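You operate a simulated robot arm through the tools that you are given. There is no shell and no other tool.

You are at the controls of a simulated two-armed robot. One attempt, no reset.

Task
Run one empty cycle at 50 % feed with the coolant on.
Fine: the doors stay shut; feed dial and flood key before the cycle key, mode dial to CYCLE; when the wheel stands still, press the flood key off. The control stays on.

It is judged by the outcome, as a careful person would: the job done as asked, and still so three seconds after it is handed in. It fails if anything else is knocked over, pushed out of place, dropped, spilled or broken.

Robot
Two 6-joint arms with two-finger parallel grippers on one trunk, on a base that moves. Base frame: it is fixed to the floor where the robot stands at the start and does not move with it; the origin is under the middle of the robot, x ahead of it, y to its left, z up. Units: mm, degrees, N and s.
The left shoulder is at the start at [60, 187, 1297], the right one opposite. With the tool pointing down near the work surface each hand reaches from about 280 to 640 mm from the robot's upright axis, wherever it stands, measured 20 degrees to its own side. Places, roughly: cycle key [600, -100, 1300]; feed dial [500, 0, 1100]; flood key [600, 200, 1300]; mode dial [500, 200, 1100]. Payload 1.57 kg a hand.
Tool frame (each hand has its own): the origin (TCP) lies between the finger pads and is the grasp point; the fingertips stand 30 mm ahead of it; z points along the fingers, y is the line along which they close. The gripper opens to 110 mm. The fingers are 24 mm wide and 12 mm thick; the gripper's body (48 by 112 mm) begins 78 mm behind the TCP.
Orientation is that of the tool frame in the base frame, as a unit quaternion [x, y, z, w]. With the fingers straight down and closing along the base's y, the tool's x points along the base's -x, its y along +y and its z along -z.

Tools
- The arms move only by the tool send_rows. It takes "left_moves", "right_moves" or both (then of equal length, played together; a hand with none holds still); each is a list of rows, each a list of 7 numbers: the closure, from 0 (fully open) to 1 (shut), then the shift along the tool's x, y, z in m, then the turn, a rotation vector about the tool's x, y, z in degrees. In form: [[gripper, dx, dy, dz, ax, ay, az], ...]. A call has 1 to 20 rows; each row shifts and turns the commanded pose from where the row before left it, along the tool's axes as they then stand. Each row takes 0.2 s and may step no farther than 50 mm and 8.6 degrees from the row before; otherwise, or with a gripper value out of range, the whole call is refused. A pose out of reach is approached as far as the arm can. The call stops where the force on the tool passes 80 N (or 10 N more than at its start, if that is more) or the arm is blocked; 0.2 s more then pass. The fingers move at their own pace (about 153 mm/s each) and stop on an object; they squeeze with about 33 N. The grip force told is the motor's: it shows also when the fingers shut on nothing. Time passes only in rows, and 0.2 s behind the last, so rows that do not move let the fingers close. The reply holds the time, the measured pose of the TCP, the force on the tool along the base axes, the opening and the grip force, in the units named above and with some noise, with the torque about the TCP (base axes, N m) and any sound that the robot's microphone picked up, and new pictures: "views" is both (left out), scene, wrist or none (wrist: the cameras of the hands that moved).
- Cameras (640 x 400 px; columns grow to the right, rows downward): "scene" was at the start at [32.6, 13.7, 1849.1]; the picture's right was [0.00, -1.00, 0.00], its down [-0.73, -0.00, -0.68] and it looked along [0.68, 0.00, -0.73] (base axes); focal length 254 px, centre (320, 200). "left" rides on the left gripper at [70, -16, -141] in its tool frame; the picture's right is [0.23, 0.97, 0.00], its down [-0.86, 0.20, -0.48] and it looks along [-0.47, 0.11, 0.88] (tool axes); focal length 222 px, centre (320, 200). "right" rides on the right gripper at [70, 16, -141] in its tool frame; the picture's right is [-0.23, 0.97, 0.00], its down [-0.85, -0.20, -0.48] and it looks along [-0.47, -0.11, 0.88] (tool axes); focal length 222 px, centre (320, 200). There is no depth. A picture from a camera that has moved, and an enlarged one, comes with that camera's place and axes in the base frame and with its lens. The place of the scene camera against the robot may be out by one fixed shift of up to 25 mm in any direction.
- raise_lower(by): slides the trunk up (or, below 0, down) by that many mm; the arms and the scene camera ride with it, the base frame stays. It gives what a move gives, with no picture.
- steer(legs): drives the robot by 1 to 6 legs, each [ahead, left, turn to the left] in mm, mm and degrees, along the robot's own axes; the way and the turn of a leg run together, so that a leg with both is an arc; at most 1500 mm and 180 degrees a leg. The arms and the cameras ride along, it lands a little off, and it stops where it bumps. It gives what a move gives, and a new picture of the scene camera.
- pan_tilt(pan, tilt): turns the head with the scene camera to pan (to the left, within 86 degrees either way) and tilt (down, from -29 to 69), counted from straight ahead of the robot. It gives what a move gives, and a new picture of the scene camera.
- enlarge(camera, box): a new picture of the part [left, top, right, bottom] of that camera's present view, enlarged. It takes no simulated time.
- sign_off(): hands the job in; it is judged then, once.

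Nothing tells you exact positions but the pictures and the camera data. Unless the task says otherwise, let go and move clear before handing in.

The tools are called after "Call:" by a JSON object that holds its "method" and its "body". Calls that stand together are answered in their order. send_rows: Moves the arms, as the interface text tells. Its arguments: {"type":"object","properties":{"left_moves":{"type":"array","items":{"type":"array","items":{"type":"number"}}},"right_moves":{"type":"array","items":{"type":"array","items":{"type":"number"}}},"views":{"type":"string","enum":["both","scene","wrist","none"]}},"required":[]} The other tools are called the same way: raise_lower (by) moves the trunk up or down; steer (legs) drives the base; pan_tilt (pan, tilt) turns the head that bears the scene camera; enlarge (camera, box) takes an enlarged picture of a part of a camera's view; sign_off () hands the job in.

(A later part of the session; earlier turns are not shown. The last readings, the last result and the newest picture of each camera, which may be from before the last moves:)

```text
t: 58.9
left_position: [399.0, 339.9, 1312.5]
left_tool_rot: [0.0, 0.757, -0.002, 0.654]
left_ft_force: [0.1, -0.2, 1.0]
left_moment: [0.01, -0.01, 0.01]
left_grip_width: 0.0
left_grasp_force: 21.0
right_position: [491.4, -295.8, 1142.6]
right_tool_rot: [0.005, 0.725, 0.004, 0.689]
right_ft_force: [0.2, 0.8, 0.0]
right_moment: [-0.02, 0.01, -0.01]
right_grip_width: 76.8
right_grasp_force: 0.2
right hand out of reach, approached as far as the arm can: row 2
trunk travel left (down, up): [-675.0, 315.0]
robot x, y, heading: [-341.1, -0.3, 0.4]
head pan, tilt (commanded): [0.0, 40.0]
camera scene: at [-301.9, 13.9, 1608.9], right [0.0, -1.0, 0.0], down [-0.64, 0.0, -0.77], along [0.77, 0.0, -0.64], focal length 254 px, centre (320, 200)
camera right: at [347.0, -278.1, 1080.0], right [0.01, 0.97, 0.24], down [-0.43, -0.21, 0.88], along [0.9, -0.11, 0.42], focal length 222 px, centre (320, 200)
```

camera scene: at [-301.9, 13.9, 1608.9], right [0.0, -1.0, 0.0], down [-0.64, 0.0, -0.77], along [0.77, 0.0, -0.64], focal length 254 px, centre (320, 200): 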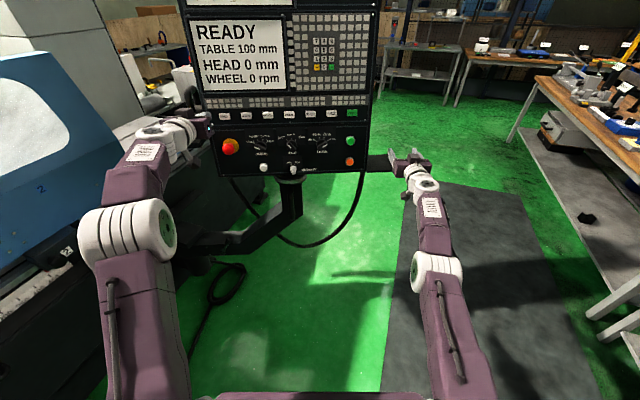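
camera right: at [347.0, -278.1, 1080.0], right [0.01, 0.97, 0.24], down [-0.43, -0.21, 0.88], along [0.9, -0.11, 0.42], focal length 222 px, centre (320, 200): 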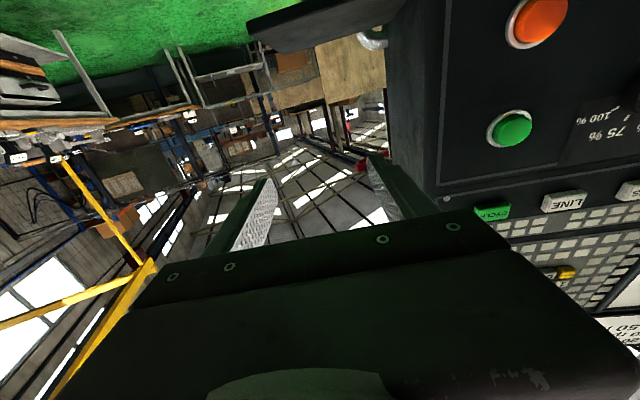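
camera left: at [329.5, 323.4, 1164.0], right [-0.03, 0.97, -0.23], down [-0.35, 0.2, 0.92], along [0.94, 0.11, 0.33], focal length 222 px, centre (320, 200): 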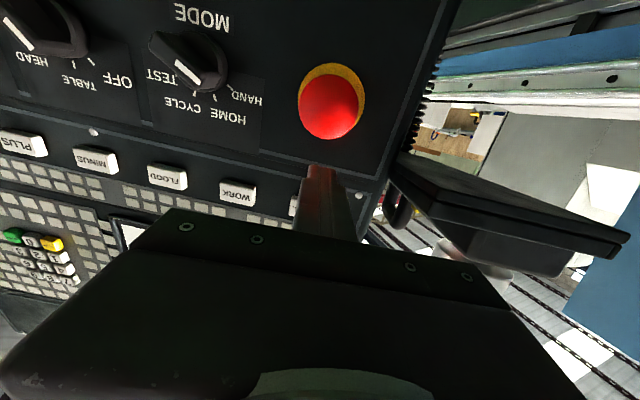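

Both hands are back in their working attitude. Before driving in, I'll bring the right hand across in front of the feed dial, well away from the panel, and pull the left hand back.

Call:
{"method": "send_rows", "body": {"right_moves": [[0.3, 0.0013, 0.0416, -0.0244, 0, 0, 0], [0.3, 0.0013, 0.0416, -0.0244, 0, 0, 0], [0.3, 0.0013, 0.0416, -0.0244, 0, 0, 0], [0.3, 0.0013, 0.0416, -0.0244, 0, 0, 0], [0.3, 0.0013, 0.0416, -0.0244, 0, 0, 0], [0.3, 0.0013, 0.0416, -0.0244, 0, 0, 0], [0.3, 0.0013, 0.04, -0.0244, 0, 0, 0], [0.3, 0, 0, 0, 0, 5, 0], [0.3, 0, 0, 0, -4, 0, 0]], "left_moves": [[1, 0.003, 0, -0.02, 0, 0, 0], [1, 0.003, 0, -0.02, 0, 0, 0], [1, 0.003, 0, -0.02, 0, 0, 0], [1, 0, 0, 0, 0, 0, 0], [1, 0, 0, 0, 0, 0, 0], [1, 0, 0, 0, 0, 0, 0], [1, 0, 0, 0, 0, 0, 0], [1, 0, 0, 0, 0, 0, 0], [1, 0, 0, 0, -4, 0, 0]], "views": "both"}}

```text
t: 60.9
left_position: [340.4, 337.9, 1313.3]
left_tool_rot: [-0.023, 0.756, 0.025, 0.653]
left_ft_force: [0.5, -0.5, 0.5]
left_moment: [-0.02, 0.03, 0.01]
left_grip_width: 0.0
left_grasp_force: 21.5
right_position: [475.3, -10.7, 1145.4]
right_tool_rot: [-0.017, 0.755, 0.027, 0.655]
right_ft_force: [-0.7, 0.9, 0.0]
right_moment: [0.0, 0.0, 0.02]
right_grip_width: 77.2
right_grasp_force: 0.1
right hand out of reach, approached as far as the arm can: row 1, 2, 3, 4, 5, 6, 7
trunk travel left (down, up): [-675.0, 315.0]
robot x, y, heading: [-337.5, 3.2, 0.2]
head pan, tilt (commanded): [0.0, 40.0]
camera scene: at [-301.5, 12.3, 1608.9], right [0.0, -1.0, 0.0], down [-0.64, 0.0, -0.77], along [0.77, 0.0, -0.64], focal length 254 px, centre (320, 200)
camera right: at [323.6, -1.6, 1096.9], right [-0.03, 0.97, 0.24], down [-0.34, -0.24, 0.91], along [0.94, -0.06, 0.34], focal length 222 px, centre (320, 200)
camera left: at [191.5, 313.1, 1264.8], right [-0.1, 0.97, -0.22], down [-0.36, 0.17, 0.92], along [0.93, 0.17, 0.33], focal length 222 px, centre (320, 200)
```

scene: 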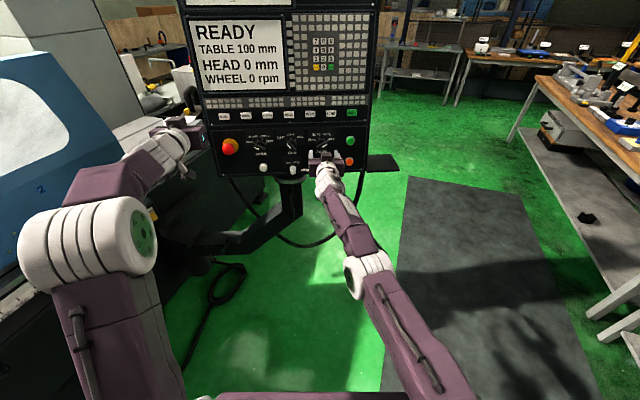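
right: 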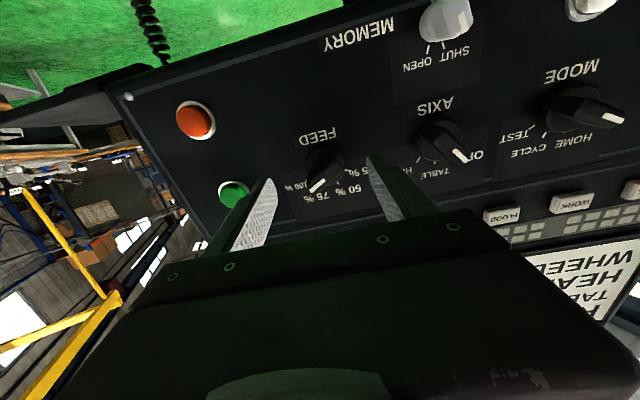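
left: 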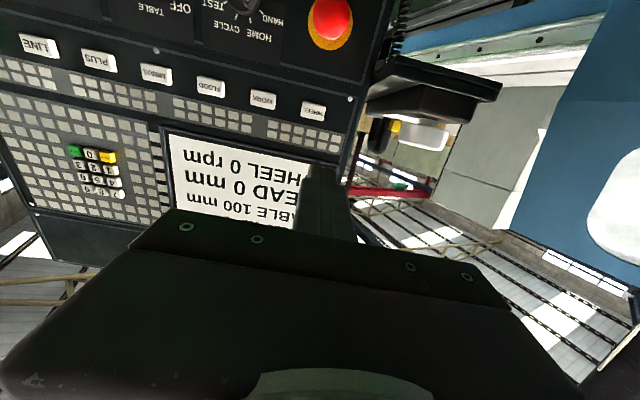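

The right hand is now right in front of the feed dial at (475, −11, 1145). I'll take enlarged views to locate the knob and its pointer.

Call:
{"method": "enlarge", "body": {"camera": "right", "box": [240, 100, 420, 230]}}

Call:
{"method": "enlarge", "body": {"camera": "scene", "box": [200, 90, 380, 190]}}

Call:
{"method": "enlarge", "body": {"camera": "right", "box": [400, 0, 640, 250]}}

```text
3.08 times, centred on (330, 165) of right
camera zoom: at [323.6, -1.6, 1096.9], right [-0.03, 0.97, 0.24], down [-0.34, -0.24, 0.91], along [0.94, -0.06, 0.34], focal length 684 px, centre (289, 308)
```

zoom: 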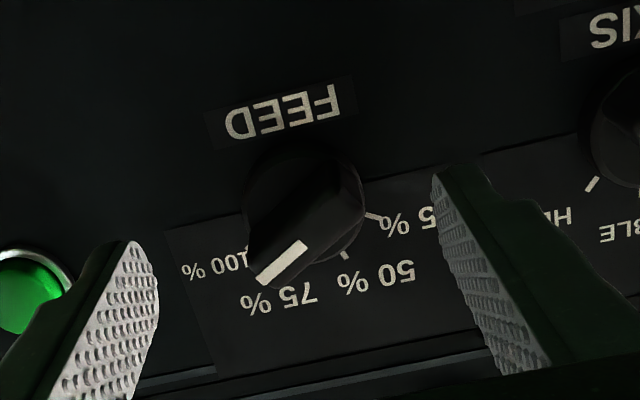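

```text
3.56 times, centred on (290, 140) of scene
camera zoom: at [-301.5, 12.3, 1608.9], right [0.0, -1.0, 0.0], down [-0.64, 0.0, -0.77], along [0.77, 0.0, -0.64], focal length 901 px, centre (427, 413)
```

zoom: 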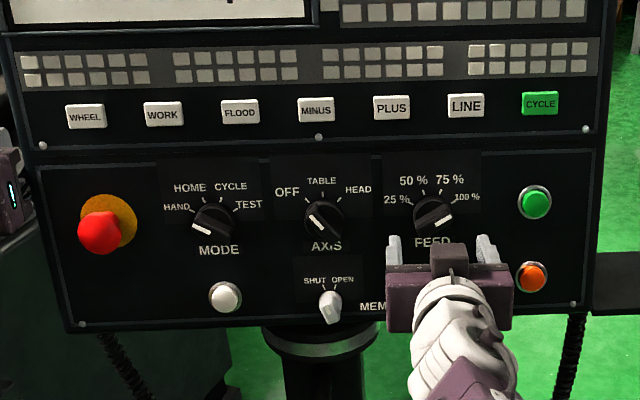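

```text
1.60 times, centred on (520, 125) of right
camera zoom: at [323.6, -1.6, 1096.9], right [-0.03, 0.97, 0.24], down [-0.34, -0.24, 0.91], along [0.94, -0.06, 0.34], focal length 355 px, centre (0, 320)
```

zoom: 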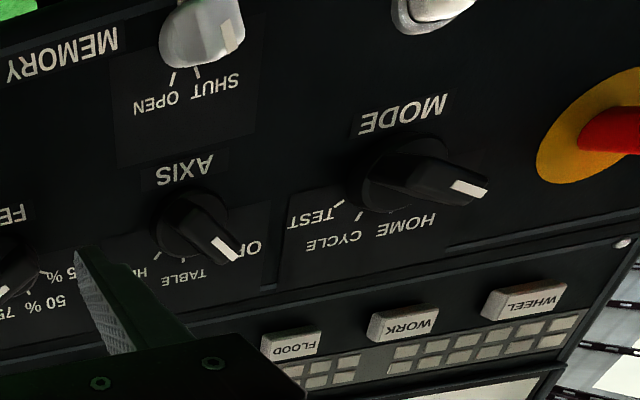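

The tick marks place the feed dial centre at about (555, −1, 1144), with ticks near ±20° and ±60° and the pointer on 100 % (+60°). I'll roll the right hand +60° so the fingers line up with the bar, staying on the dial's axis.

Call:
{"method": "send_rows", "body": {"right_moves": [[0.5, -0.01, 0.0045, 0, 0, 0, 0], [0.5, 0, 0, 0, 0, 0, 8.5], [0.5, 0, 0, 0, 0, 0, 8.5], [0.5, 0, 0, 0, 0, 0, 8.5], [0.5, 0, 0, 0, 0, 0, 8.5], [0.5, 0, 0, 0, 0, 0, 8.5], [0.5, 0, 0, 0, 0, 0, 8.5], [0.5, 0, 0, 0, 0, 0, 8.5], [0.5, 0, 0, 0, 0, 0, 0]], "views": "both"}}

Call:
{"method": "enlarge", "body": {"camera": "right", "box": [200, 60, 440, 240]}}

Call:
{"method": "enlarge", "body": {"camera": "scene", "box": [270, 110, 390, 190]}}

```text
t: 62.9
left_position: [339.9, 341.8, 1313.0]
left_tool_rot: [-0.023, 0.756, 0.024, 0.654]
left_ft_force: [-0.9, -0.5, -0.4]
left_moment: [-0.02, -0.02, -0.04]
left_grip_width: 0.1
left_grasp_force: 21.5
right_position: [472.2, -4.4, 1157.4]
right_tool_rot: [0.356, 0.664, 0.353, 0.554]
right_ft_force: [0.9, 0.0, -0.2]
right_moment: [-0.02, 0.0, 0.01]
right_grip_width: 55.2
right_grasp_force: 0.0
trunk travel left (down, up): [-675.0, 315.0]
robot x, y, heading: [-340.3, 1.0, 0.0]
head pan, tilt (commanded): [0.0, 40.0]
camera scene: at [-301.9, 14.0, 1608.9], right [0.0, -1.0, 0.0], down [-0.64, 0.0, -0.77], along [0.77, 0.0, -0.64], focal length 254 px, centre (320, 200)
camera right: at [324.6, 54.0, 1156.1], right [0.11, 0.29, 0.95], down [-0.38, -0.87, 0.31], along [0.92, -0.39, 0.01], focal length 222 px, centre (320, 200)
```

scene: 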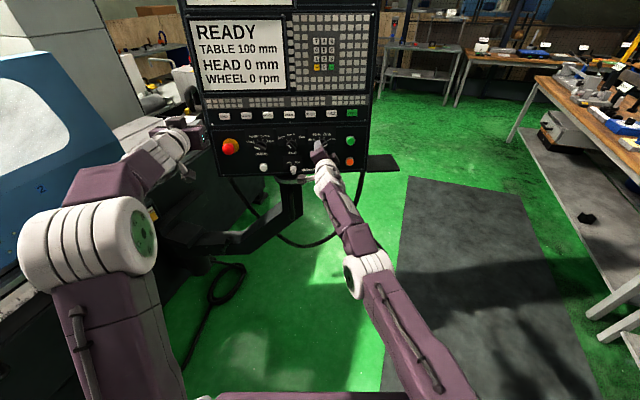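
right: 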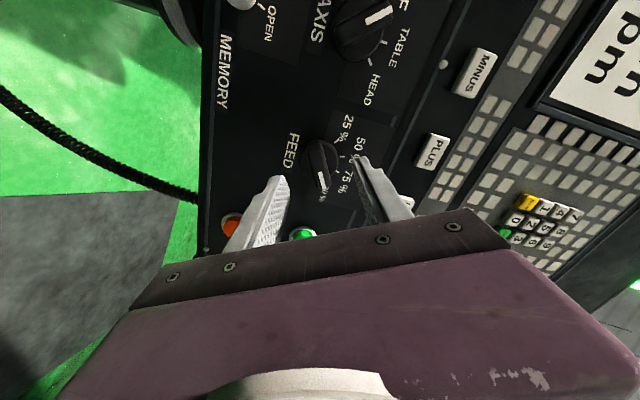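

```text
2.22 times, centred on (320, 150) of right
camera zoom: at [324.6, 54.0, 1156.1], right [0.11, 0.29, 0.95], down [-0.38, -0.87, 0.31], along [0.92, -0.39, 0.01], focal length 494 px, centre (320, 311)
```

zoom: 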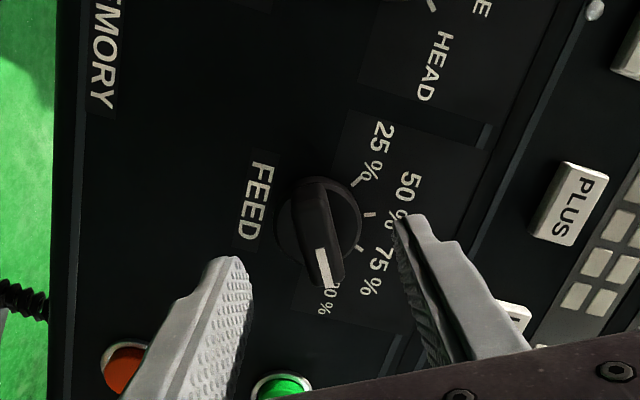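

```text
5.00 times, centred on (330, 150) of scene
camera zoom: at [-301.9, 14.0, 1608.9], right [0.0, -1.0, 0.0], down [-0.64, 0.0, -0.77], along [0.77, 0.0, -0.64], focal length 1267 px, centre (270, 450)
```

zoom: 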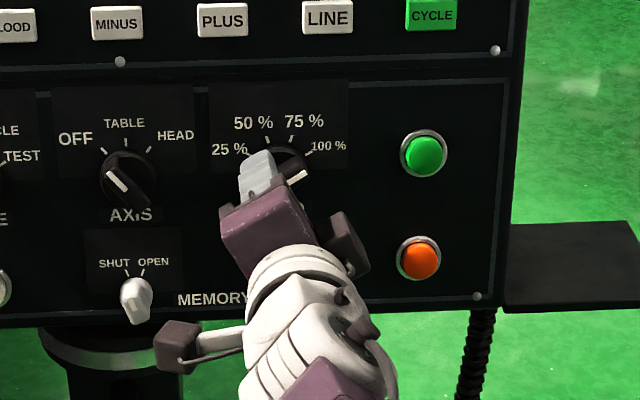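

The fingers straddle the knob's bar and the hand's axis lines up with the dial's centre. I'll move in about 38 mm along that axis.

Call:
{"method": "send_rows", "body": {"right_moves": [[0.5, 0, 0, 0.0095, 0, 0, 0], [0.5, 0, 0, 0.0095, 0, 0, 0], [0.5, 0, 0, 0.0095, 0, 0, 0], [0.5, 0, 0, 0.0095, 0, 0, 0], [0.5, 0, 0, 0, 0, 0, 0]], "views": "wrist"}}

Call:
{"method": "enlarge", "body": {"camera": "right", "box": [200, 60, 440, 240]}}

```text
t: 64.1
left_position: [340.2, 342.1, 1312.4]
left_tool_rot: [-0.024, 0.756, 0.025, 0.653]
left_ft_force: [-0.2, -0.1, 0.3]
left_moment: [0.03, 0.02, 0.01]
left_grip_width: 0.4
left_grasp_force: 21.4
right_position: [471.2, -5.4, 1156.7]
right_tool_rot: [0.357, 0.664, 0.353, 0.554]
right_ft_force: [-0.4, -0.3, -0.7]
right_moment: [-0.01, 0.02, -0.02]
right_grip_width: 55.1
right_grasp_force: 0.1
right hand out of reach, approached as far as the arm can: row 1, 2, 3, 4
trunk travel left (down, up): [-675.0, 315.0]
robot x, y, heading: [-342.4, 1.5, 0.2]
head pan, tilt (commanded): [0.0, 40.0]
camera right: at [324.6, 53.9, 1156.0], right [0.11, 0.29, 0.95], down [-0.38, -0.87, 0.31], along [0.92, -0.39, 0.01], focal length 222 px, centre (320, 200)
```

right: 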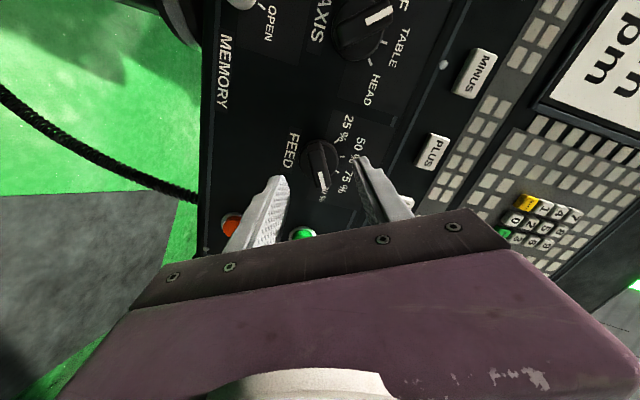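

```text
2.22 times, centred on (320, 150) of right
camera zoom: at [324.6, 53.9, 1156.0], right [0.11, 0.29, 0.95], down [-0.38, -0.87, 0.31], along [0.92, -0.39, 0.01], focal length 494 px, centre (320, 311)
```

zoom: 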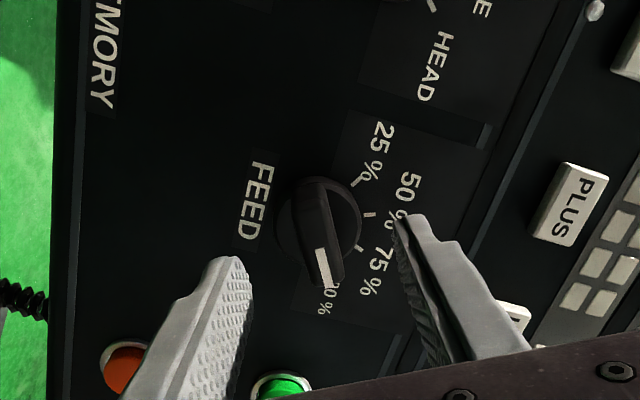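

The right arm is at full stretch here, so I need the base closer. First I'll test whether the right hand can back up and bend its elbow again from this pose.

Call:
{"method": "send_rows", "body": {"right_moves": [[0.5, 0, 0, -0.01, 0, 0, 0], [0.5, 0, 0, -0.01, 0, 0, 0], [0.5, 0, 0, -0.01, 0, 0, 0], [0.5, 0, 0, -0.01, 0, 0, 0]], "views": "scene"}}

```text
t: 65.1
left_position: [338.9, 341.6, 1313.4]
left_tool_rot: [-0.023, 0.756, 0.024, 0.653]
left_ft_force: [-0.6, 0.0, 1.1]
left_moment: [0.01, 0.0, -0.05]
left_grip_width: 0.0
left_grasp_force: 21.8
right_position: [469.0, 5.4, 1166.0]
right_tool_rot: [0.356, 0.665, 0.352, 0.554]
right_ft_force: [-0.5, 0.3, 0.2]
right_moment: [0.05, -0.06, -0.06]
right_grip_width: 54.7
right_grasp_force: 0.1
right hand out of reach, approached as far as the arm can: row 1, 2, 3, 4
trunk travel left (down, up): [-675.0, 315.0]
robot x, y, heading: [-340.8, 0.4, 0.1]
head pan, tilt (commanded): [0.0, 40.0]
camera scene: at [-302.0, 14.1, 1608.9], right [0.0, -1.0, 0.0], down [-0.64, 0.0, -0.77], along [0.77, 0.0, -0.64], focal length 254 px, centre (320, 200)
```

scene: 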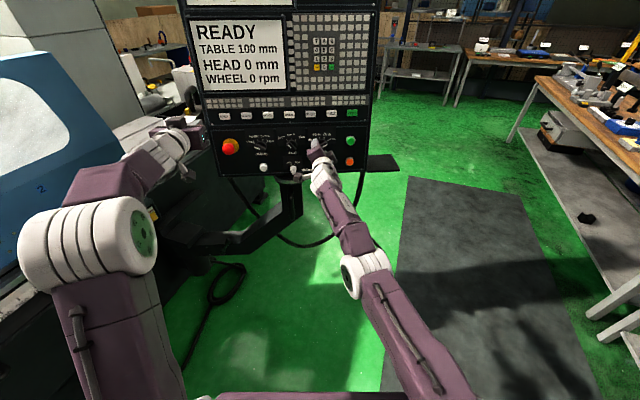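

The right arm is stuck at full stretch and only slides sideways when told to retract. I'll try unlocking it by rolling back to neutral and pitching the hand downward while retracting, clear of the panel.

Call:
{"method": "send_rows", "body": {"right_moves": [[0.5, 0, 0, -0.01, 0, 0, -8.5], [0.5, 0, 0, -0.01, 0, 0, -8.5], [0.5, 0, 0, -0.01, 0, 0, -8.5], [0.5, 0, 0, -0.01, 0, 0, -8.5], [0.5, 0, 0, -0.01, 0, 0, -8.5], [0.5, 0, 0, -0.01, 0, 0, -8.5], [0.5, 0, 0, -0.01, 0, 0, -8.5], [0.5, 0, 0, -0.02, 0, 8.5, 0], [0.5, 0, 0, -0.02, 0, 8.5, 0], [0.5, 0, 0, -0.02, 0, 8.5, 0], [0.5, 0, 0, -0.02, 0, 8.5, 0], [0.5, 0, 0, -0.02, 0, 8.5, 0]], "views": "both"}}

```text
t: 67.7
left_position: [339.1, 342.0, 1313.3]
left_tool_rot: [-0.024, 0.756, 0.025, 0.654]
left_ft_force: [0.5, 0.6, 0.1]
left_moment: [0.0, -0.01, 0.0]
left_grip_width: 0.0
left_grasp_force: 21.0
right_position: [324.4, 6.8, 1196.2]
right_tool_rot: [-0.03, 0.941, 0.021, 0.337]
right_ft_force: [0.7, 0.4, 0.1]
right_moment: [0.0, 0.01, 0.02]
right_grip_width: 55.1
right_grasp_force: 0.0
right hand out of reach, approached as far as the arm can: row 1, 2, 3, 4, 5, 6, 7, 8, 10, 11, 12
trunk travel left (down, up): [-675.0, 315.0]
robot x, y, heading: [-339.4, -0.9, 0.3]
head pan, tilt (commanded): [0.0, 40.0]
camera scene: at [-302.9, 13.7, 1608.9], right [0.0, -1.0, 0.0], down [-0.64, 0.0, -0.77], along [0.77, 0.0, -0.64], focal length 254 px, centre (320, 200)
camera right: at [179.4, 11.1, 1261.2], right [0.1, 0.98, 0.16], down [0.37, -0.19, 0.91], along [0.92, -0.03, -0.38], focal length 222 px, centre (320, 200)
```

scene: 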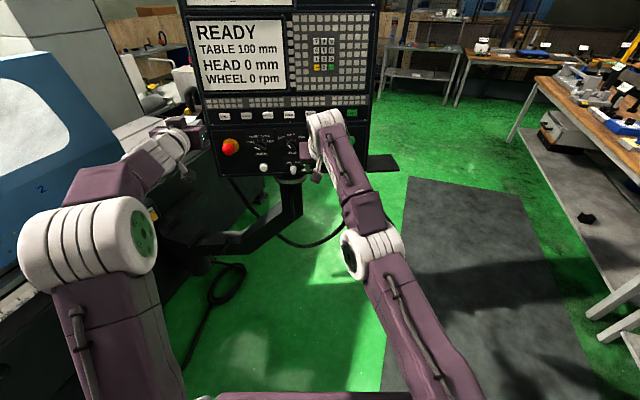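
right: 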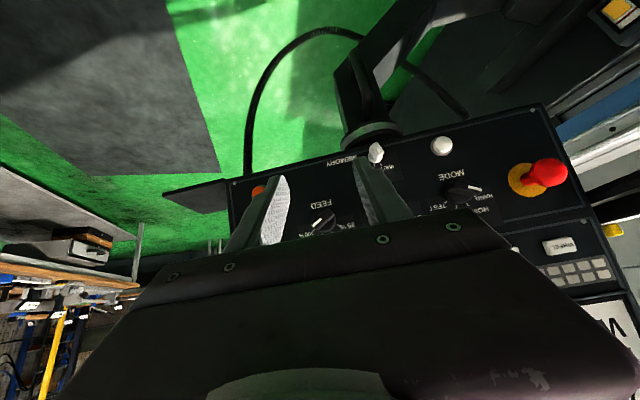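

Call:
{"method": "send_rows", "body": {"right_moves": [[0.5, 0.0295, -0.01, -0.0035, 0, 0, 0], [0.5, 0.0295, -0.01, -0.0035, 0, 0, 0], [0.5, 0.0295, -0.01, -0.0035, 0, 0, 0], [0.5, 0.0295, -0.01, -0.0035, 0, 0, 0]], "views": "scene"}}

```text
t: 68.7
left_position: [338.8, 341.0, 1313.8]
left_tool_rot: [-0.023, 0.756, 0.024, 0.654]
left_ft_force: [-0.2, 0.2, -0.2]
left_moment: [0.0, 0.0, 0.02]
left_grip_width: 0.0
left_grasp_force: 21.5
right_position: [325.3, 5.2, 1196.1]
right_tool_rot: [-0.03, 0.94, 0.021, 0.339]
right_ft_force: [1.0, -0.3, 0.1]
right_moment: [-0.04, 0.0, -0.01]
right_grip_width: 54.8
right_grasp_force: 0.1
right hand out of reach, approached as far as the arm can: row 1, 2, 3, 4
trunk travel left (down, up): [-675.0, 315.0]
robot x, y, heading: [-339.0, -1.9, 0.4]
head pan, tilt (commanded): [0.0, 40.0]
camera scene: at [-302.1, 13.9, 1608.9], right [0.0, -1.0, 0.0], down [-0.64, 0.0, -0.77], along [0.77, 0.0, -0.64], focal length 254 px, centre (320, 200)
```

scene: 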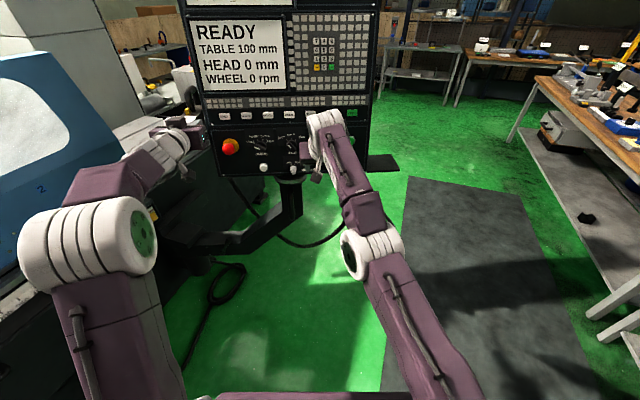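

Call:
{"method": "send_rows", "body": {"right_moves": [[0.5, 0.0296, 0, -0.0022, 0, 8.5, 0], [0.5, 0.0296, 0, -0.0022, 0, 8.5, 0], [0.5, 0.0296, 0, -0.0022, 0, 8.5, 0], [0.5, 0.0296, 0, -0.0022, 0, 8.5, 0], [0.5, 0.0296, 0, -0.0022, 0, 8.5, 0], [0.5, 0.0296, 0, -0.0022, 0, 8.5, 0]], "views": "scene"}}

```text
t: 70.1
left_position: [338.4, 341.1, 1315.0]
left_tool_rot: [-0.023, 0.757, 0.024, 0.653]
left_ft_force: [0.6, 0.3, 0.0]
left_moment: [0.01, -0.02, 0.0]
left_grip_width: 0.0
left_grasp_force: 21.2
right_position: [127.4, -16.1, 1143.3]
right_tool_rot: [-0.037, 0.994, 0.006, -0.099]
right_ft_force: [-0.4, -0.6, -0.2]
right_moment: [-0.02, -0.04, -0.05]
right_grip_width: 55.4
right_grasp_force: 0.1
right hand out of reach, approached as far as the arm can: row 2, 3, 4, 5, 6
trunk travel left (down, up): [-675.0, 315.0]
robot x, y, heading: [-343.2, -6.1, 0.4]
head pan, tilt (commanded): [0.0, 40.0]
camera scene: at [-302.7, 13.8, 1609.0], right [0.0, -1.0, 0.0], down [-0.64, 0.0, -0.77], along [0.77, 0.0, -0.64], focal length 254 px, centre (320, 200)
```

scene: 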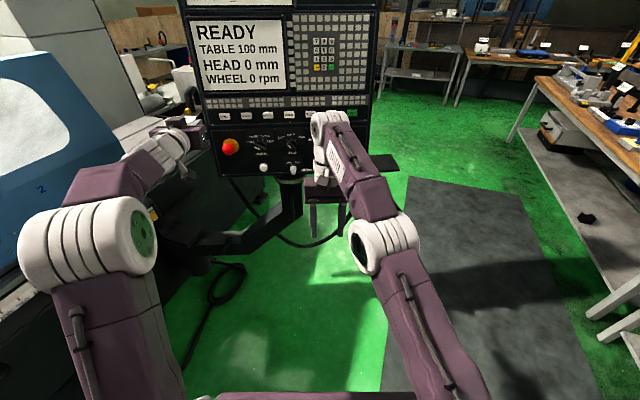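

Call:
{"method": "send_rows", "body": {"right_moves": [[0.5, 0.02, -0.008, 0.005, 0, 0, 0], [0.5, 0.02, -0.008, 0.005, 0, 0, 0], [0.5, 0.02, -0.008, 0.005, 0, 0, 0]], "views": "none"}}

```text
t: 70.9
left_position: [339.7, 341.2, 1314.2]
left_tool_rot: [-0.023, 0.757, 0.024, 0.653]
left_ft_force: [-0.4, 0.2, 0.1]
left_moment: [0.0, 0.0, 0.01]
left_grip_width: 0.0
left_grasp_force: 21.8
right_position: [69.1, -43.9, 1139.8]
right_tool_rot: [-0.036, 0.994, 0.007, -0.099]
right_ft_force: [-1.4, -0.3, 0.2]
right_moment: [0.02, 0.02, 0.0]
right_grip_width: 55.0
right_grasp_force: 0.1
trunk travel left (down, up): [-675.0, 315.0]
robot x, y, heading: [-342.7, 1.1, 0.2]
head pan, tilt (commanded): [0.0, 40.0]
```

The elbow is unlocked: the hand retracts freely now. I'll swing it back up to face the panel, keeping the arm bent.

Call:
{"method": "send_rows", "body": {"right_moves": [[0.5, -0.0359, -0.0015, 0.0093, 0, -8.5, 0], [0.5, -0.0341, -0.0015, 0.0101, 0, -8.5, 0], [0.5, -0.0323, -0.0015, 0.0106, 0, -8.5, 0], [0.5, -0.0304, -0.0015, 0.0109, 0, -8.5, 0], [0.5, -0.0284, -0.0015, 0.0108, 0, -8.5, 0], [0.5, -0.0264, -0.0015, 0.0105, 0, -8.5, 0], [0.5, -0.0246, -0.0015, 0.0099, 0, -8.5, 0], [0.5, -0.0229, -0.0015, 0.0091, 0, -8.5, 0], [0.5, -0.0213, -0.0015, 0.008, 0, -8.5, 0], [0.5, -0.0199, -0.0015, 0.0066, 0, -8.5, 0], [0.5, -0.0187, -0.0015, 0.005, 0, -8.5, 0]], "views": "both"}}

```text
t: 73.3
left_position: [340.1, 342.0, 1312.7]
left_tool_rot: [-0.022, 0.758, 0.024, 0.652]
left_ft_force: [-0.6, 0.1, 0.5]
left_moment: [0.0, -0.01, 0.0]
left_grip_width: 0.0
left_grasp_force: 21.2
right_position: [352.1, -41.1, 1170.6]
right_tool_rot: [-0.02, 0.753, 0.032, 0.656]
right_ft_force: [0.4, -0.2, 0.1]
right_moment: [0.02, -0.03, -0.02]
right_grip_width: 54.7
right_grasp_force: 0.1
trunk travel left (down, up): [-675.0, 315.0]
robot x, y, heading: [-339.1, 5.1, 0.2]
head pan, tilt (commanded): [0.0, 40.0]
camera scene: at [-301.3, 14.0, 1608.9], right [0.0, -1.0, 0.0], down [-0.64, 0.0, -0.77], along [0.77, 0.0, -0.64], focal length 254 px, centre (320, 200)
camera right: at [201.5, -33.0, 1119.8], right [-0.04, 0.97, 0.25], down [-0.34, -0.24, 0.91], along [0.94, -0.05, 0.34], focal length 222 px, centre (320, 200)
```

scene: 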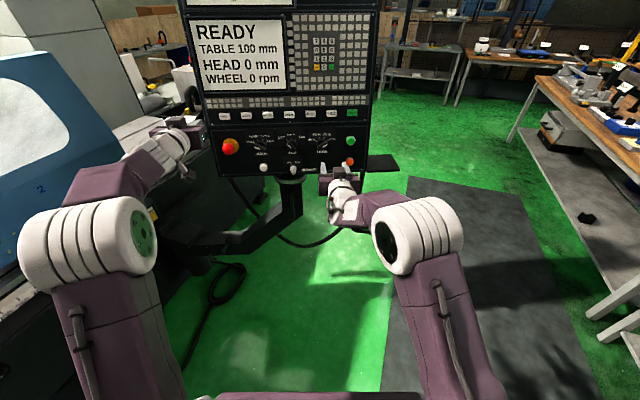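
right: 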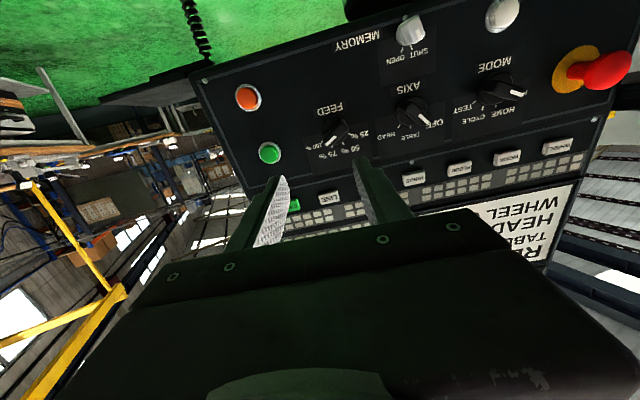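

The right arm is properly bent again and facing the panel. Now I'll drive forward 120 mm to a good working distance.

Call:
{"method": "steer", "body": {"legs": [[120, 0, 0]]}}

Call:
{"method": "enlarge", "body": {"camera": "right", "box": [160, 20, 640, 240]}}

Call:
{"method": "enlarge", "body": {"camera": "scene", "box": [160, 60, 420, 200]}}

```text
t: 74.6
left_position: [459.4, 340.0, 1313.9]
left_tool_rot: [-0.023, 0.756, 0.024, 0.653]
left_ft_force: [0.3, 0.2, 0.0]
left_moment: [0.0, 0.0, -0.03]
left_grip_width: 0.0
left_grasp_force: 21.0
right_position: [471.2, -41.6, 1170.1]
right_tool_rot: [-0.019, 0.754, 0.03, 0.656]
right_ft_force: [-1.0, 0.4, 0.0]
right_moment: [0.02, 0.0, -0.02]
right_grip_width: 54.8
right_grasp_force: 0.1
trunk travel left (down, up): [-675.0, 315.0]
robot x, y, heading: [-220.3, 2.3, 0.1]
head pan, tilt (commanded): [0.0, 40.0]
camera scene: at [-183.2, 14.3, 1609.0], right [0.0, -1.0, 0.0], down [-0.64, 0.0, -0.77], along [0.77, 0.0, -0.64], focal length 254 px, centre (320, 200)
```

scene: 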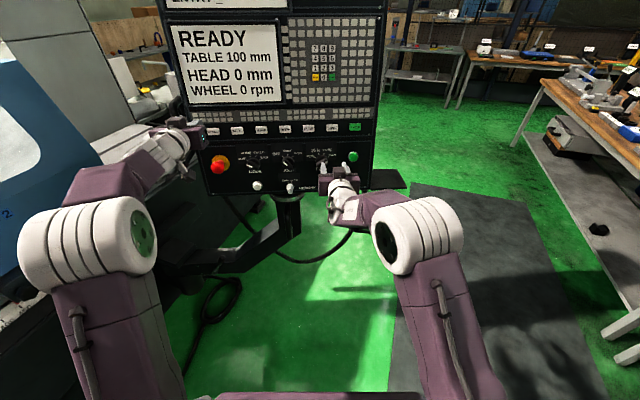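

```text
1.33 times, centred on (400, 130) of right
camera zoom: at [320.0, -34.0, 1120.6], right [-0.04, 0.97, 0.24], down [-0.34, -0.24, 0.91], along [0.94, -0.05, 0.34], focal length 296 px, centre (213, 293)
```

zoom: 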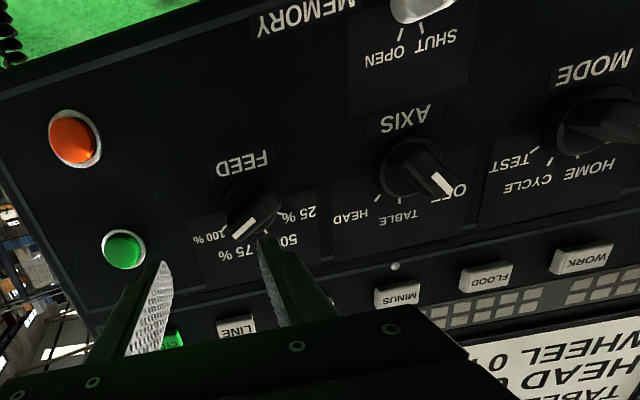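

```text
2.46 times, centred on (290, 130) of scene
camera zoom: at [-183.2, 14.3, 1609.0], right [0.0, -1.0, 0.0], down [-0.64, 0.0, -0.77], along [0.77, 0.0, -0.64], focal length 624 px, centre (394, 372)
```

zoom: 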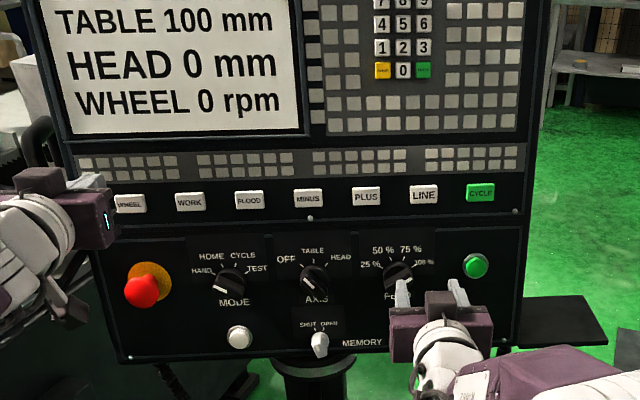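

Now I'll line the right hand up with the feed dial's axis again and roll +60°.

Call:
{"method": "send_rows", "body": {"right_moves": [[0.5, 0.007, 0.0183, 0.002, 0, 0, 0], [0.5, 0.007, 0.0183, 0.002, 0, 0, 0], [0.5, 0, 0, 0, 0, 0, 8.5], [0.5, 0, 0, 0, 0, 0, 8.5], [0.5, 0, 0, 0, 0, 0, 8.5], [0.5, 0, 0, 0, 0, 0, 8.5], [0.5, 0, 0, 0, 0, 0, 8.5], [0.5, 0, 0, 0, 0, 0, 8.5], [0.5, 0, 0, 0, 0, 0, 8.5], [0.5, 0, 0, 0, 0, 0, 0]], "views": "both"}}

Call:
{"method": "enlarge", "body": {"camera": "right", "box": [200, 60, 440, 240]}}

```text
t: 76.8
left_position: [458.9, 339.5, 1314.3]
left_tool_rot: [-0.022, 0.757, 0.024, 0.653]
left_ft_force: [-0.1, 0.0, 0.1]
left_moment: [-0.01, 0.04, 0.0]
left_grip_width: 0.0
left_grasp_force: 20.9
right_position: [528.0, 58.3, 1215.4]
right_tool_rot: [0.358, 0.664, 0.352, 0.554]
right_ft_force: [-0.6, 1.2, -0.1]
right_moment: [-0.01, 0.02, -0.02]
right_grip_width: 54.8
right_grasp_force: 0.0
right hand out of reach, approached as far as the arm can: row 4, 5, 6, 7, 8, 9
trunk travel left (down, up): [-675.0, 315.0]
robot x, y, heading: [-221.9, -3.0, 0.2]
head pan, tilt (commanded): [0.0, 40.0]
camera scene: at [-182.2, 14.4, 1608.9], right [0.0, -1.0, 0.0], down [-0.64, 0.0, -0.77], along [0.77, 0.0, -0.64], focal length 254 px, centre (320, 200)
camera right: at [380.9, 118.8, 1214.2], right [0.11, 0.29, 0.95], down [-0.38, -0.87, 0.31], along [0.92, -0.4, 0.01], focal length 222 px, centre (320, 200)
```

scene: 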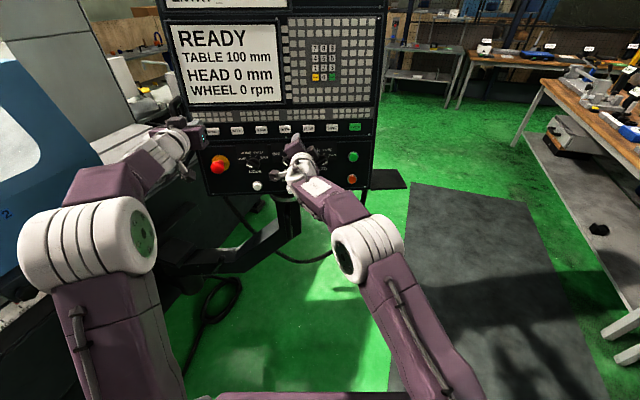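
right: 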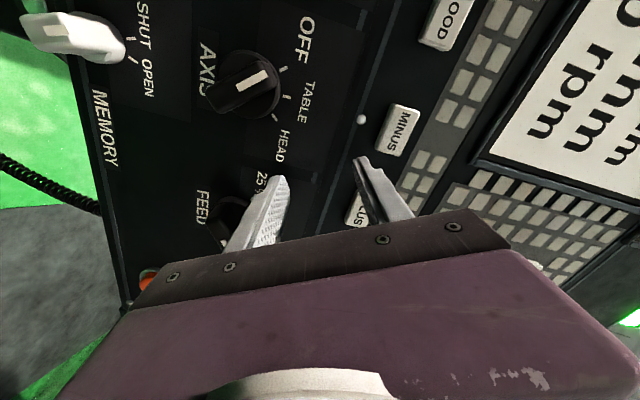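

```text
2.22 times, centred on (320, 150) of right
camera zoom: at [380.9, 118.8, 1214.2], right [0.11, 0.29, 0.95], down [-0.38, -0.87, 0.31], along [0.92, -0.4, 0.01], focal length 494 px, centre (320, 311)
```

zoom: 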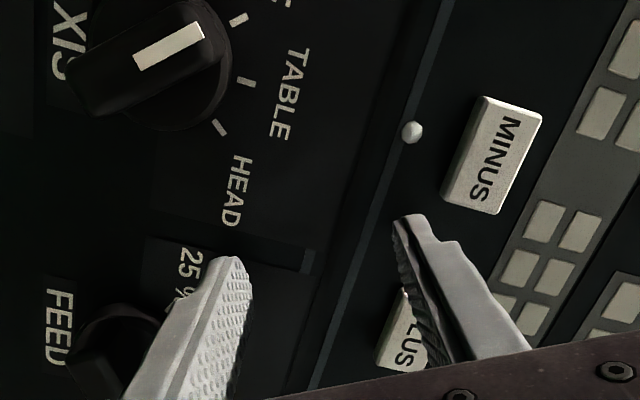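

Rolling isn't possible with the arm this bent: the wrist pulled the hand sideways, though without contact. The forearm needs to point straight at the dial. I'll back off 65 mm, unroll, and park the right hand to the side. Then I'll use the left arm for the dials with the base shifted so its shoulder faces them.

Call:
{"method": "steer", "body": {"legs": [[-65, 0, 0]]}}

Call:
{"method": "send_rows", "body": {"right_moves": [[0.5, 0, 0, -0.005, 0, 0, -8.5], [0.5, 0, 0, -0.005, 0, 0, -8.5], [0.5, 0, 0, -0.005, 0, 0, -8.5], [0.5, 0, 0, -0.005, 0, 0, -8.5], [0.5, 0, 0, -0.005, 0, 0, -8.5], [0.5, 0, 0, -0.005, 0, 0, -8.5], [0.5, 0, 0, -0.005, 0, 0, -8.5]], "views": "scene"}}

```text
t: 77.8
left_position: [397.2, 339.3, 1312.3]
left_tool_rot: [-0.023, 0.756, 0.024, 0.653]
left_ft_force: [-0.1, 0.6, -0.3]
left_moment: [0.02, 0.0, 0.02]
left_grip_width: 0.1
left_grasp_force: 21.6
right_position: [464.4, 58.9, 1212.7]
right_tool_rot: [0.359, 0.665, 0.35, 0.554]
right_ft_force: [-0.5, 0.3, -0.1]
right_moment: [0.0, 0.0, -0.02]
right_grip_width: 55.0
right_grasp_force: 0.0
trunk travel left (down, up): [-675.0, 315.0]
robot x, y, heading: [-283.5, 4.1, 0.5]
head pan, tilt (commanded): [0.0, 40.0]
camera scene: at [-245.6, 14.4, 1608.8], right [0.0, -1.0, 0.0], down [-0.64, 0.0, -0.77], along [0.77, 0.0, -0.64], focal length 254 px, centre (320, 200)
```

scene: 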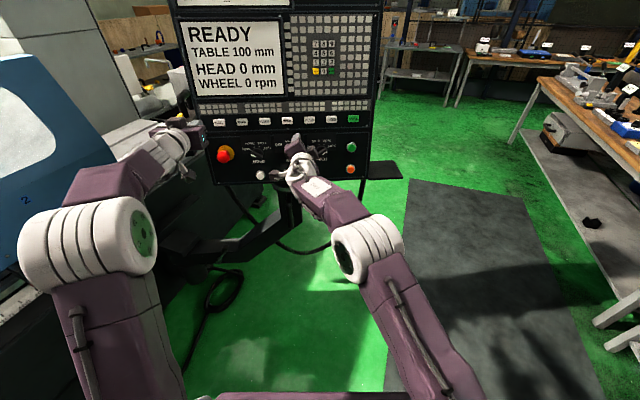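

```text
t: 79.4
left_position: [394.0, 339.9, 1313.7]
left_tool_rot: [-0.023, 0.756, 0.024, 0.653]
left_ft_force: [-0.7, 0.2, -0.2]
left_moment: [0.01, 0.01, -0.01]
left_grip_width: 0.0
left_grasp_force: 21.3
right_position: [427.2, 55.8, 1217.4]
right_tool_rot: [-0.02, 0.755, 0.028, 0.655]
right_ft_force: [0.0, -0.5, -0.4]
right_moment: [0.03, -0.02, -0.01]
right_grip_width: 55.0
right_grasp_force: 0.2
trunk travel left (down, up): [-675.0, 315.0]
robot x, y, heading: [-284.5, -0.1, 0.4]
head pan, tilt (commanded): [0.0, 40.0]
camera scene: at [-247.9, 14.2, 1608.9], right [0.0, -1.0, 0.0], down [-0.64, 0.0, -0.77], along [0.77, 0.0, -0.64], focal length 254 px, centre (320, 200)
```

scene: 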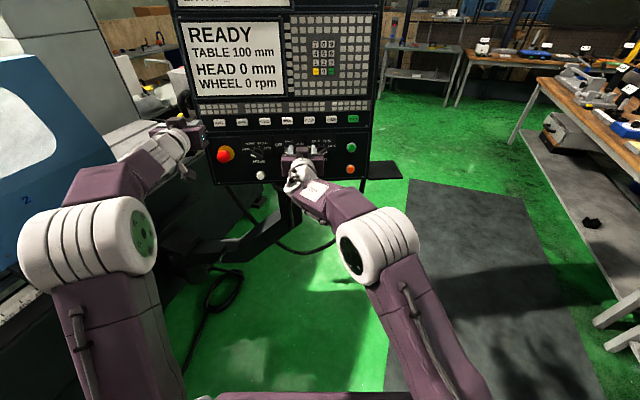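

The right hand unrolled cleanly. I'll park it to the right of the panel and bring the left hand in front of the mode dial (about (540, 222, 1144)).

Call:
{"method": "send_rows", "body": {"right_moves": [[0.5, 0, -0.045, -0.008, 0, 0, 0], [0.5, 0, -0.045, -0.008, 0, 0, 0], [0.5, 0, -0.045, -0.008, 0, 0, 0], [0.5, 0, -0.045, -0.008, 0, 0, 0], [0.5, 0, -0.045, -0.008, 0, 0, 0], [0.5, 0, -0.045, -0.008, 0, 0, 0], [0.5, 0, -0.045, -0.008, 0, 0, 0], [0.5, 0, -0.045, 0, 0, 0, 0], [0.5, 0, 0, 0, 0, 0, 0]], "left_moves": [[1, 0, -0.0308, 0, 0, 0, 0], [1, 0, -0.0308, 0, 0, 0, 0], [1, 0, -0.0308, 0, 0, 0, 0], [1, 0, -0.0308, 0, 0, 0, 0], [0.8, 0.0311, 0, 0.0044, 0, 0, 0], [0.6, 0.0311, 0, 0.0044, 0, 0, 0], [0.5, 0.0311, 0, 0.0044, 0, 0, 0], [0.5, 0.0311, 0, 0.0044, 0, 0, 0], [0.5, 0.0311, 0, 0.0044, 0, 0, 0]], "views": "both"}}

```text
t: 81.4
left_position: [391.4, 289.6, 1177.0]
left_tool_rot: [-0.019, 0.758, 0.02, 0.652]
left_ft_force: [0.5, -0.1, -0.2]
left_moment: [0.0, -0.03, -0.02]
left_grip_width: 55.0
left_grasp_force: 0.0
left hand out of reach, approached as far as the arm can: row 4, 5, 6, 7, 8, 9
right_position: [412.0, -98.2, 1230.0]
right_tool_rot: [-0.017, 0.756, 0.026, 0.654]
right_ft_force: [-0.2, -0.8, -1.0]
right_moment: [0.0, -0.02, 0.03]
right_grip_width: 54.7
right_grasp_force: 0.1
right hand out of reach, approached as far as the arm can: row 4, 5, 6, 7, 8
trunk travel left (down, up): [-675.0, 315.0]
robot x, y, heading: [-287.2, 1.3, 0.2]
head pan, tilt (commanded): [0.0, 40.0]
camera scene: at [-247.1, 14.6, 1609.0], right [0.0, -1.0, 0.0], down [-0.64, 0.0, -0.77], along [0.77, 0.0, -0.64], focal length 254 px, centre (320, 200)
camera right: at [262.0, -88.8, 1181.1], right [-0.02, 0.97, 0.24], down [-0.34, -0.24, 0.91], along [0.94, -0.06, 0.33], focal length 222 px, centre (320, 200)
camera left: at [241.3, 264.3, 1129.3], right [-0.09, 0.97, -0.22], down [-0.36, 0.18, 0.92], along [0.93, 0.16, 0.33], focal length 222 px, centre (320, 200)
```

scene: 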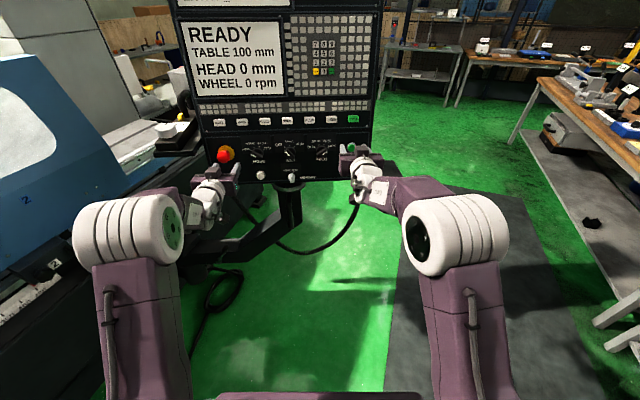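
right: 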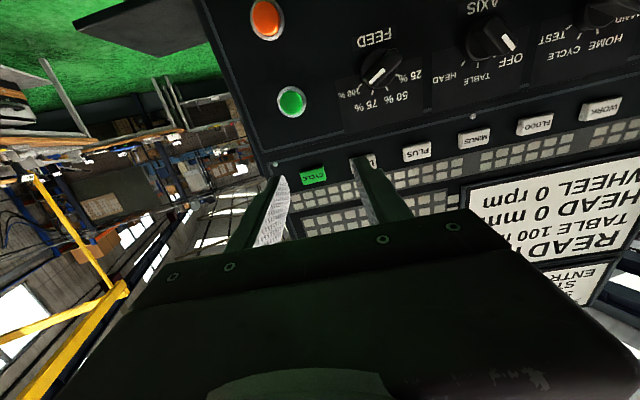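
left: 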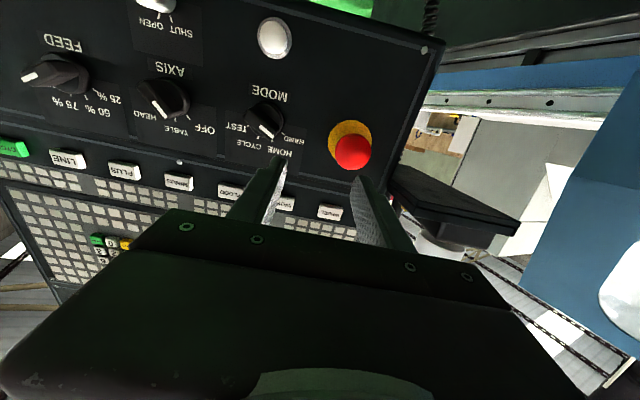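

Both wrists hit a twisted configuration near straight-ahead. I'll reset the left wrist by backing away 100 mm, pitching the hand down, moving it straight in front of its shoulder, and pitching it up again in line with the arm.

Call:
{"method": "steer", "body": {"legs": [[-100, 0, 0]]}}

Call:
{"method": "send_rows", "body": {"left_moves": [[0.5, 0, 0, 0, 0, 8.5, 0], [0.5, 0, 0, 0, 0, 8.5, 0], [0.5, 0, 0, 0, 0, 8.5, 0], [0.5, 0, 0, 0, 0, 8.5, 0], [0.5, 0, 0, 0, 0, 8.5, 0], [0.5, 0, 0, 0, 0, 8.5, 0]], "views": "scene"}}

```text
t: 82.5
left_position: [289.7, 288.8, 1177.4]
left_tool_rot: [-0.02, 0.758, 0.021, 0.651]
left_ft_force: [-0.2, -0.1, 0.4]
left_moment: [-0.01, 0.01, 0.04]
left_grip_width: 54.9
left_grasp_force: 0.1
right_position: [313.9, -97.5, 1230.4]
right_tool_rot: [-0.017, 0.756, 0.027, 0.654]
right_ft_force: [-0.5, 0.1, -0.6]
right_moment: [-0.01, -0.03, 0.0]
right_grip_width: 55.1
right_grasp_force: 0.1
trunk travel left (down, up): [-675.0, 315.0]
robot x, y, heading: [-387.1, 0.5, 0.4]
head pan, tilt (commanded): [0.0, 40.0]
camera scene: at [-346.2, 13.9, 1608.9], right [0.0, -1.0, 0.0], down [-0.64, 0.0, -0.77], along [0.77, 0.0, -0.64], focal length 254 px, centre (320, 200)
```

scene: 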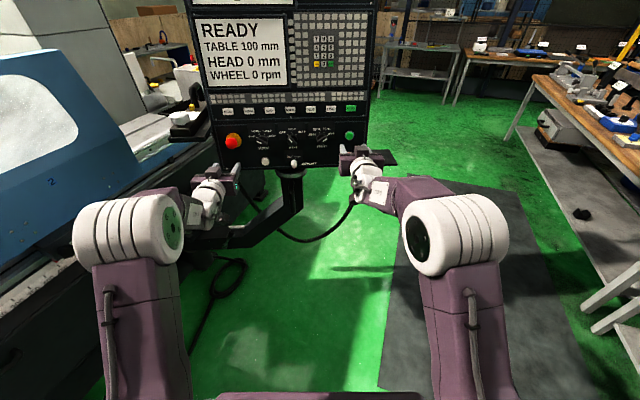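

```text
t: 83.9
left_position: [294.9, 274.1, 1178.5]
left_tool_rot: [-0.009, 0.95, -0.005, 0.311]
left_ft_force: [-0.2, 0.4, -0.4]
left_moment: [0.05, 0.01, -0.01]
left_grip_width: 55.1
left_grasp_force: 0.2
left hand out of reach, approached as far as the arm can: row 3, 4
right_position: [315.0, -97.3, 1229.5]
right_tool_rot: [-0.016, 0.756, 0.026, 0.654]
right_ft_force: [0.6, 0.8, -1.0]
right_moment: [0.02, -0.01, -0.02]
right_grip_width: 55.1
right_grasp_force: 0.0
trunk travel left (down, up): [-675.0, 315.0]
robot x, y, heading: [-386.9, -1.4, 0.7]
head pan, tilt (commanded): [0.0, 40.0]
camera scene: at [-344.5, 14.6, 1608.9], right [0.0, -1.0, 0.0], down [-0.64, 0.0, -0.77], along [0.77, 0.0, -0.64], focal length 254 px, centre (320, 200)
```

scene: 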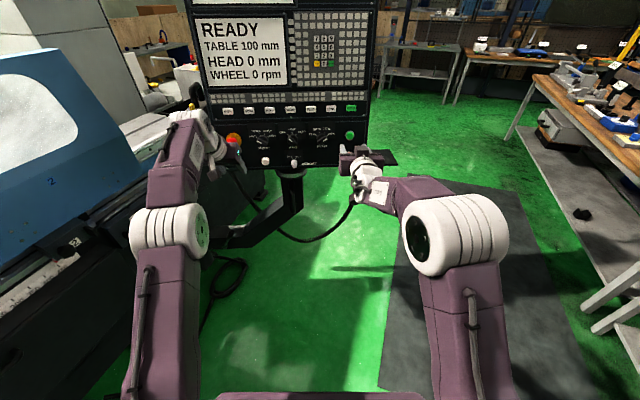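

Call:
{"method": "send_rows", "body": {"left_moves": [[0.5, 0, -0.029, 0, 0, 0, 0], [0.5, 0, -0.029, 0, 0, 0, 0], [0.5, 0, 0, 0, -1.78, 0, -2.42], [0.5, 0, 0, 0, 0, -7.6, 0], [0.5, 0, 0, 0, 0, -7.6, 0], [0.5, 0, 0, 0, 0, -7.6, 0], [0.5, 0, 0, 0, 0, -7.6, 0], [0.5, 0, 0, 0, 0, -7.6, 0], [0.5, 0, 0, 0, 0, -7.6, 0]], "views": "both"}}

```text
t: 85.9
left_position: [296.8, 215.9, 1181.7]
left_tool_rot: [-0.031, 0.754, 0.015, 0.656]
left_ft_force: [0.5, 0.9, 0.1]
left_moment: [-0.02, -0.04, 0.01]
left_grip_width: 55.2
left_grasp_force: 0.1
right_position: [314.0, -97.4, 1229.3]
right_tool_rot: [-0.017, 0.756, 0.027, 0.654]
right_ft_force: [0.3, -0.6, 0.2]
right_moment: [-0.01, 0.01, 0.02]
right_grip_width: 55.0
right_grasp_force: 0.1
trunk travel left (down, up): [-675.0, 315.0]
robot x, y, heading: [-384.5, 0.5, 0.2]
head pan, tilt (commanded): [0.0, 40.0]
camera scene: at [-346.0, 13.9, 1609.0], right [0.0, -1.0, 0.0], down [-0.64, 0.0, -0.77], along [0.77, 0.0, -0.64], focal length 254 px, centre (320, 200)
camera left: at [147.5, 187.4, 1131.8], right [-0.09, 0.97, -0.24], down [-0.37, 0.19, 0.91], along [0.92, 0.17, 0.34], focal length 222 px, centre (320, 200)
```

scene: 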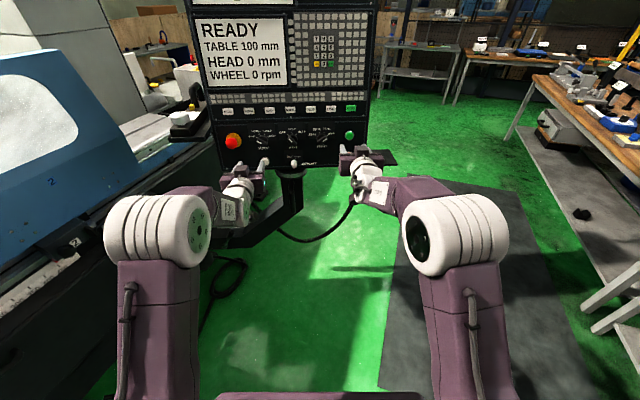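
left: 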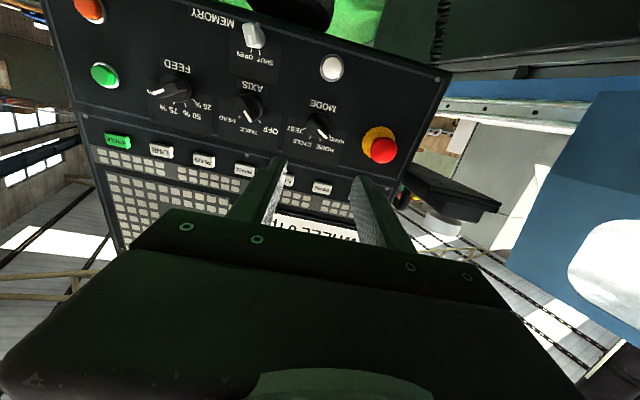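

That worked: the left wrist is in line and nothing was flagged. I'll test the −60° roll here in free space before going near the panel.

Call:
{"method": "send_rows", "body": {"left_moves": [[0.5, 0, 0, 0, 0, 0, -8.5], [0.5, 0, 0, 0, 0, 0, -8.5], [0.5, 0, 0, 0, 0, 0, -8.5], [0.5, 0, 0, 0, 0, 0, -8.5], [0.5, 0, 0, 0, 0, 0, -8.5], [0.5, 0, 0, 0, 0, 0, -8.5], [0.5, 0, 0, 0, 0, 0, -8.5]], "views": "wrist"}}

```text
t: 87.5
left_position: [295.6, 215.7, 1181.0]
left_tool_rot: [-0.401, 0.639, -0.313, 0.576]
left_ft_force: [-0.8, 0.1, 0.3]
left_moment: [0.02, 0.02, 0.02]
left_grip_width: 54.8
left_grasp_force: 0.0
right_position: [314.1, -97.4, 1230.5]
right_tool_rot: [-0.016, 0.755, 0.026, 0.655]
right_ft_force: [0.1, -0.1, -0.6]
right_moment: [0.01, 0.02, 0.0]
right_grip_width: 55.0
right_grasp_force: 0.1
trunk travel left (down, up): [-675.0, 315.0]
robot x, y, heading: [-384.9, 3.2, -0.0]
head pan, tilt (commanded): [0.0, 40.0]
camera left: at [157.5, 137.0, 1181.0], right [-0.15, 0.27, -0.95], down [-0.49, 0.81, 0.31], along [0.86, 0.51, 0.01], focal length 222 px, centre (320, 200)
```

left: 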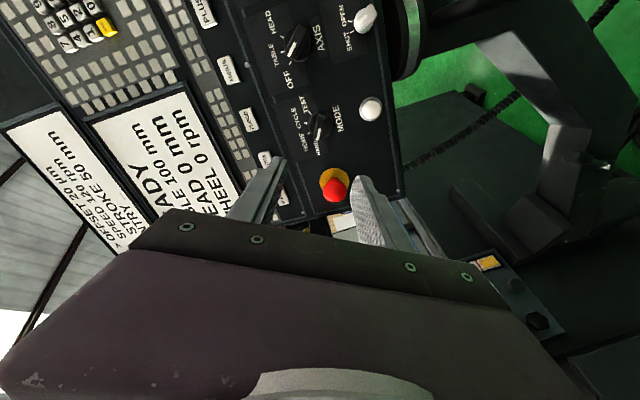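

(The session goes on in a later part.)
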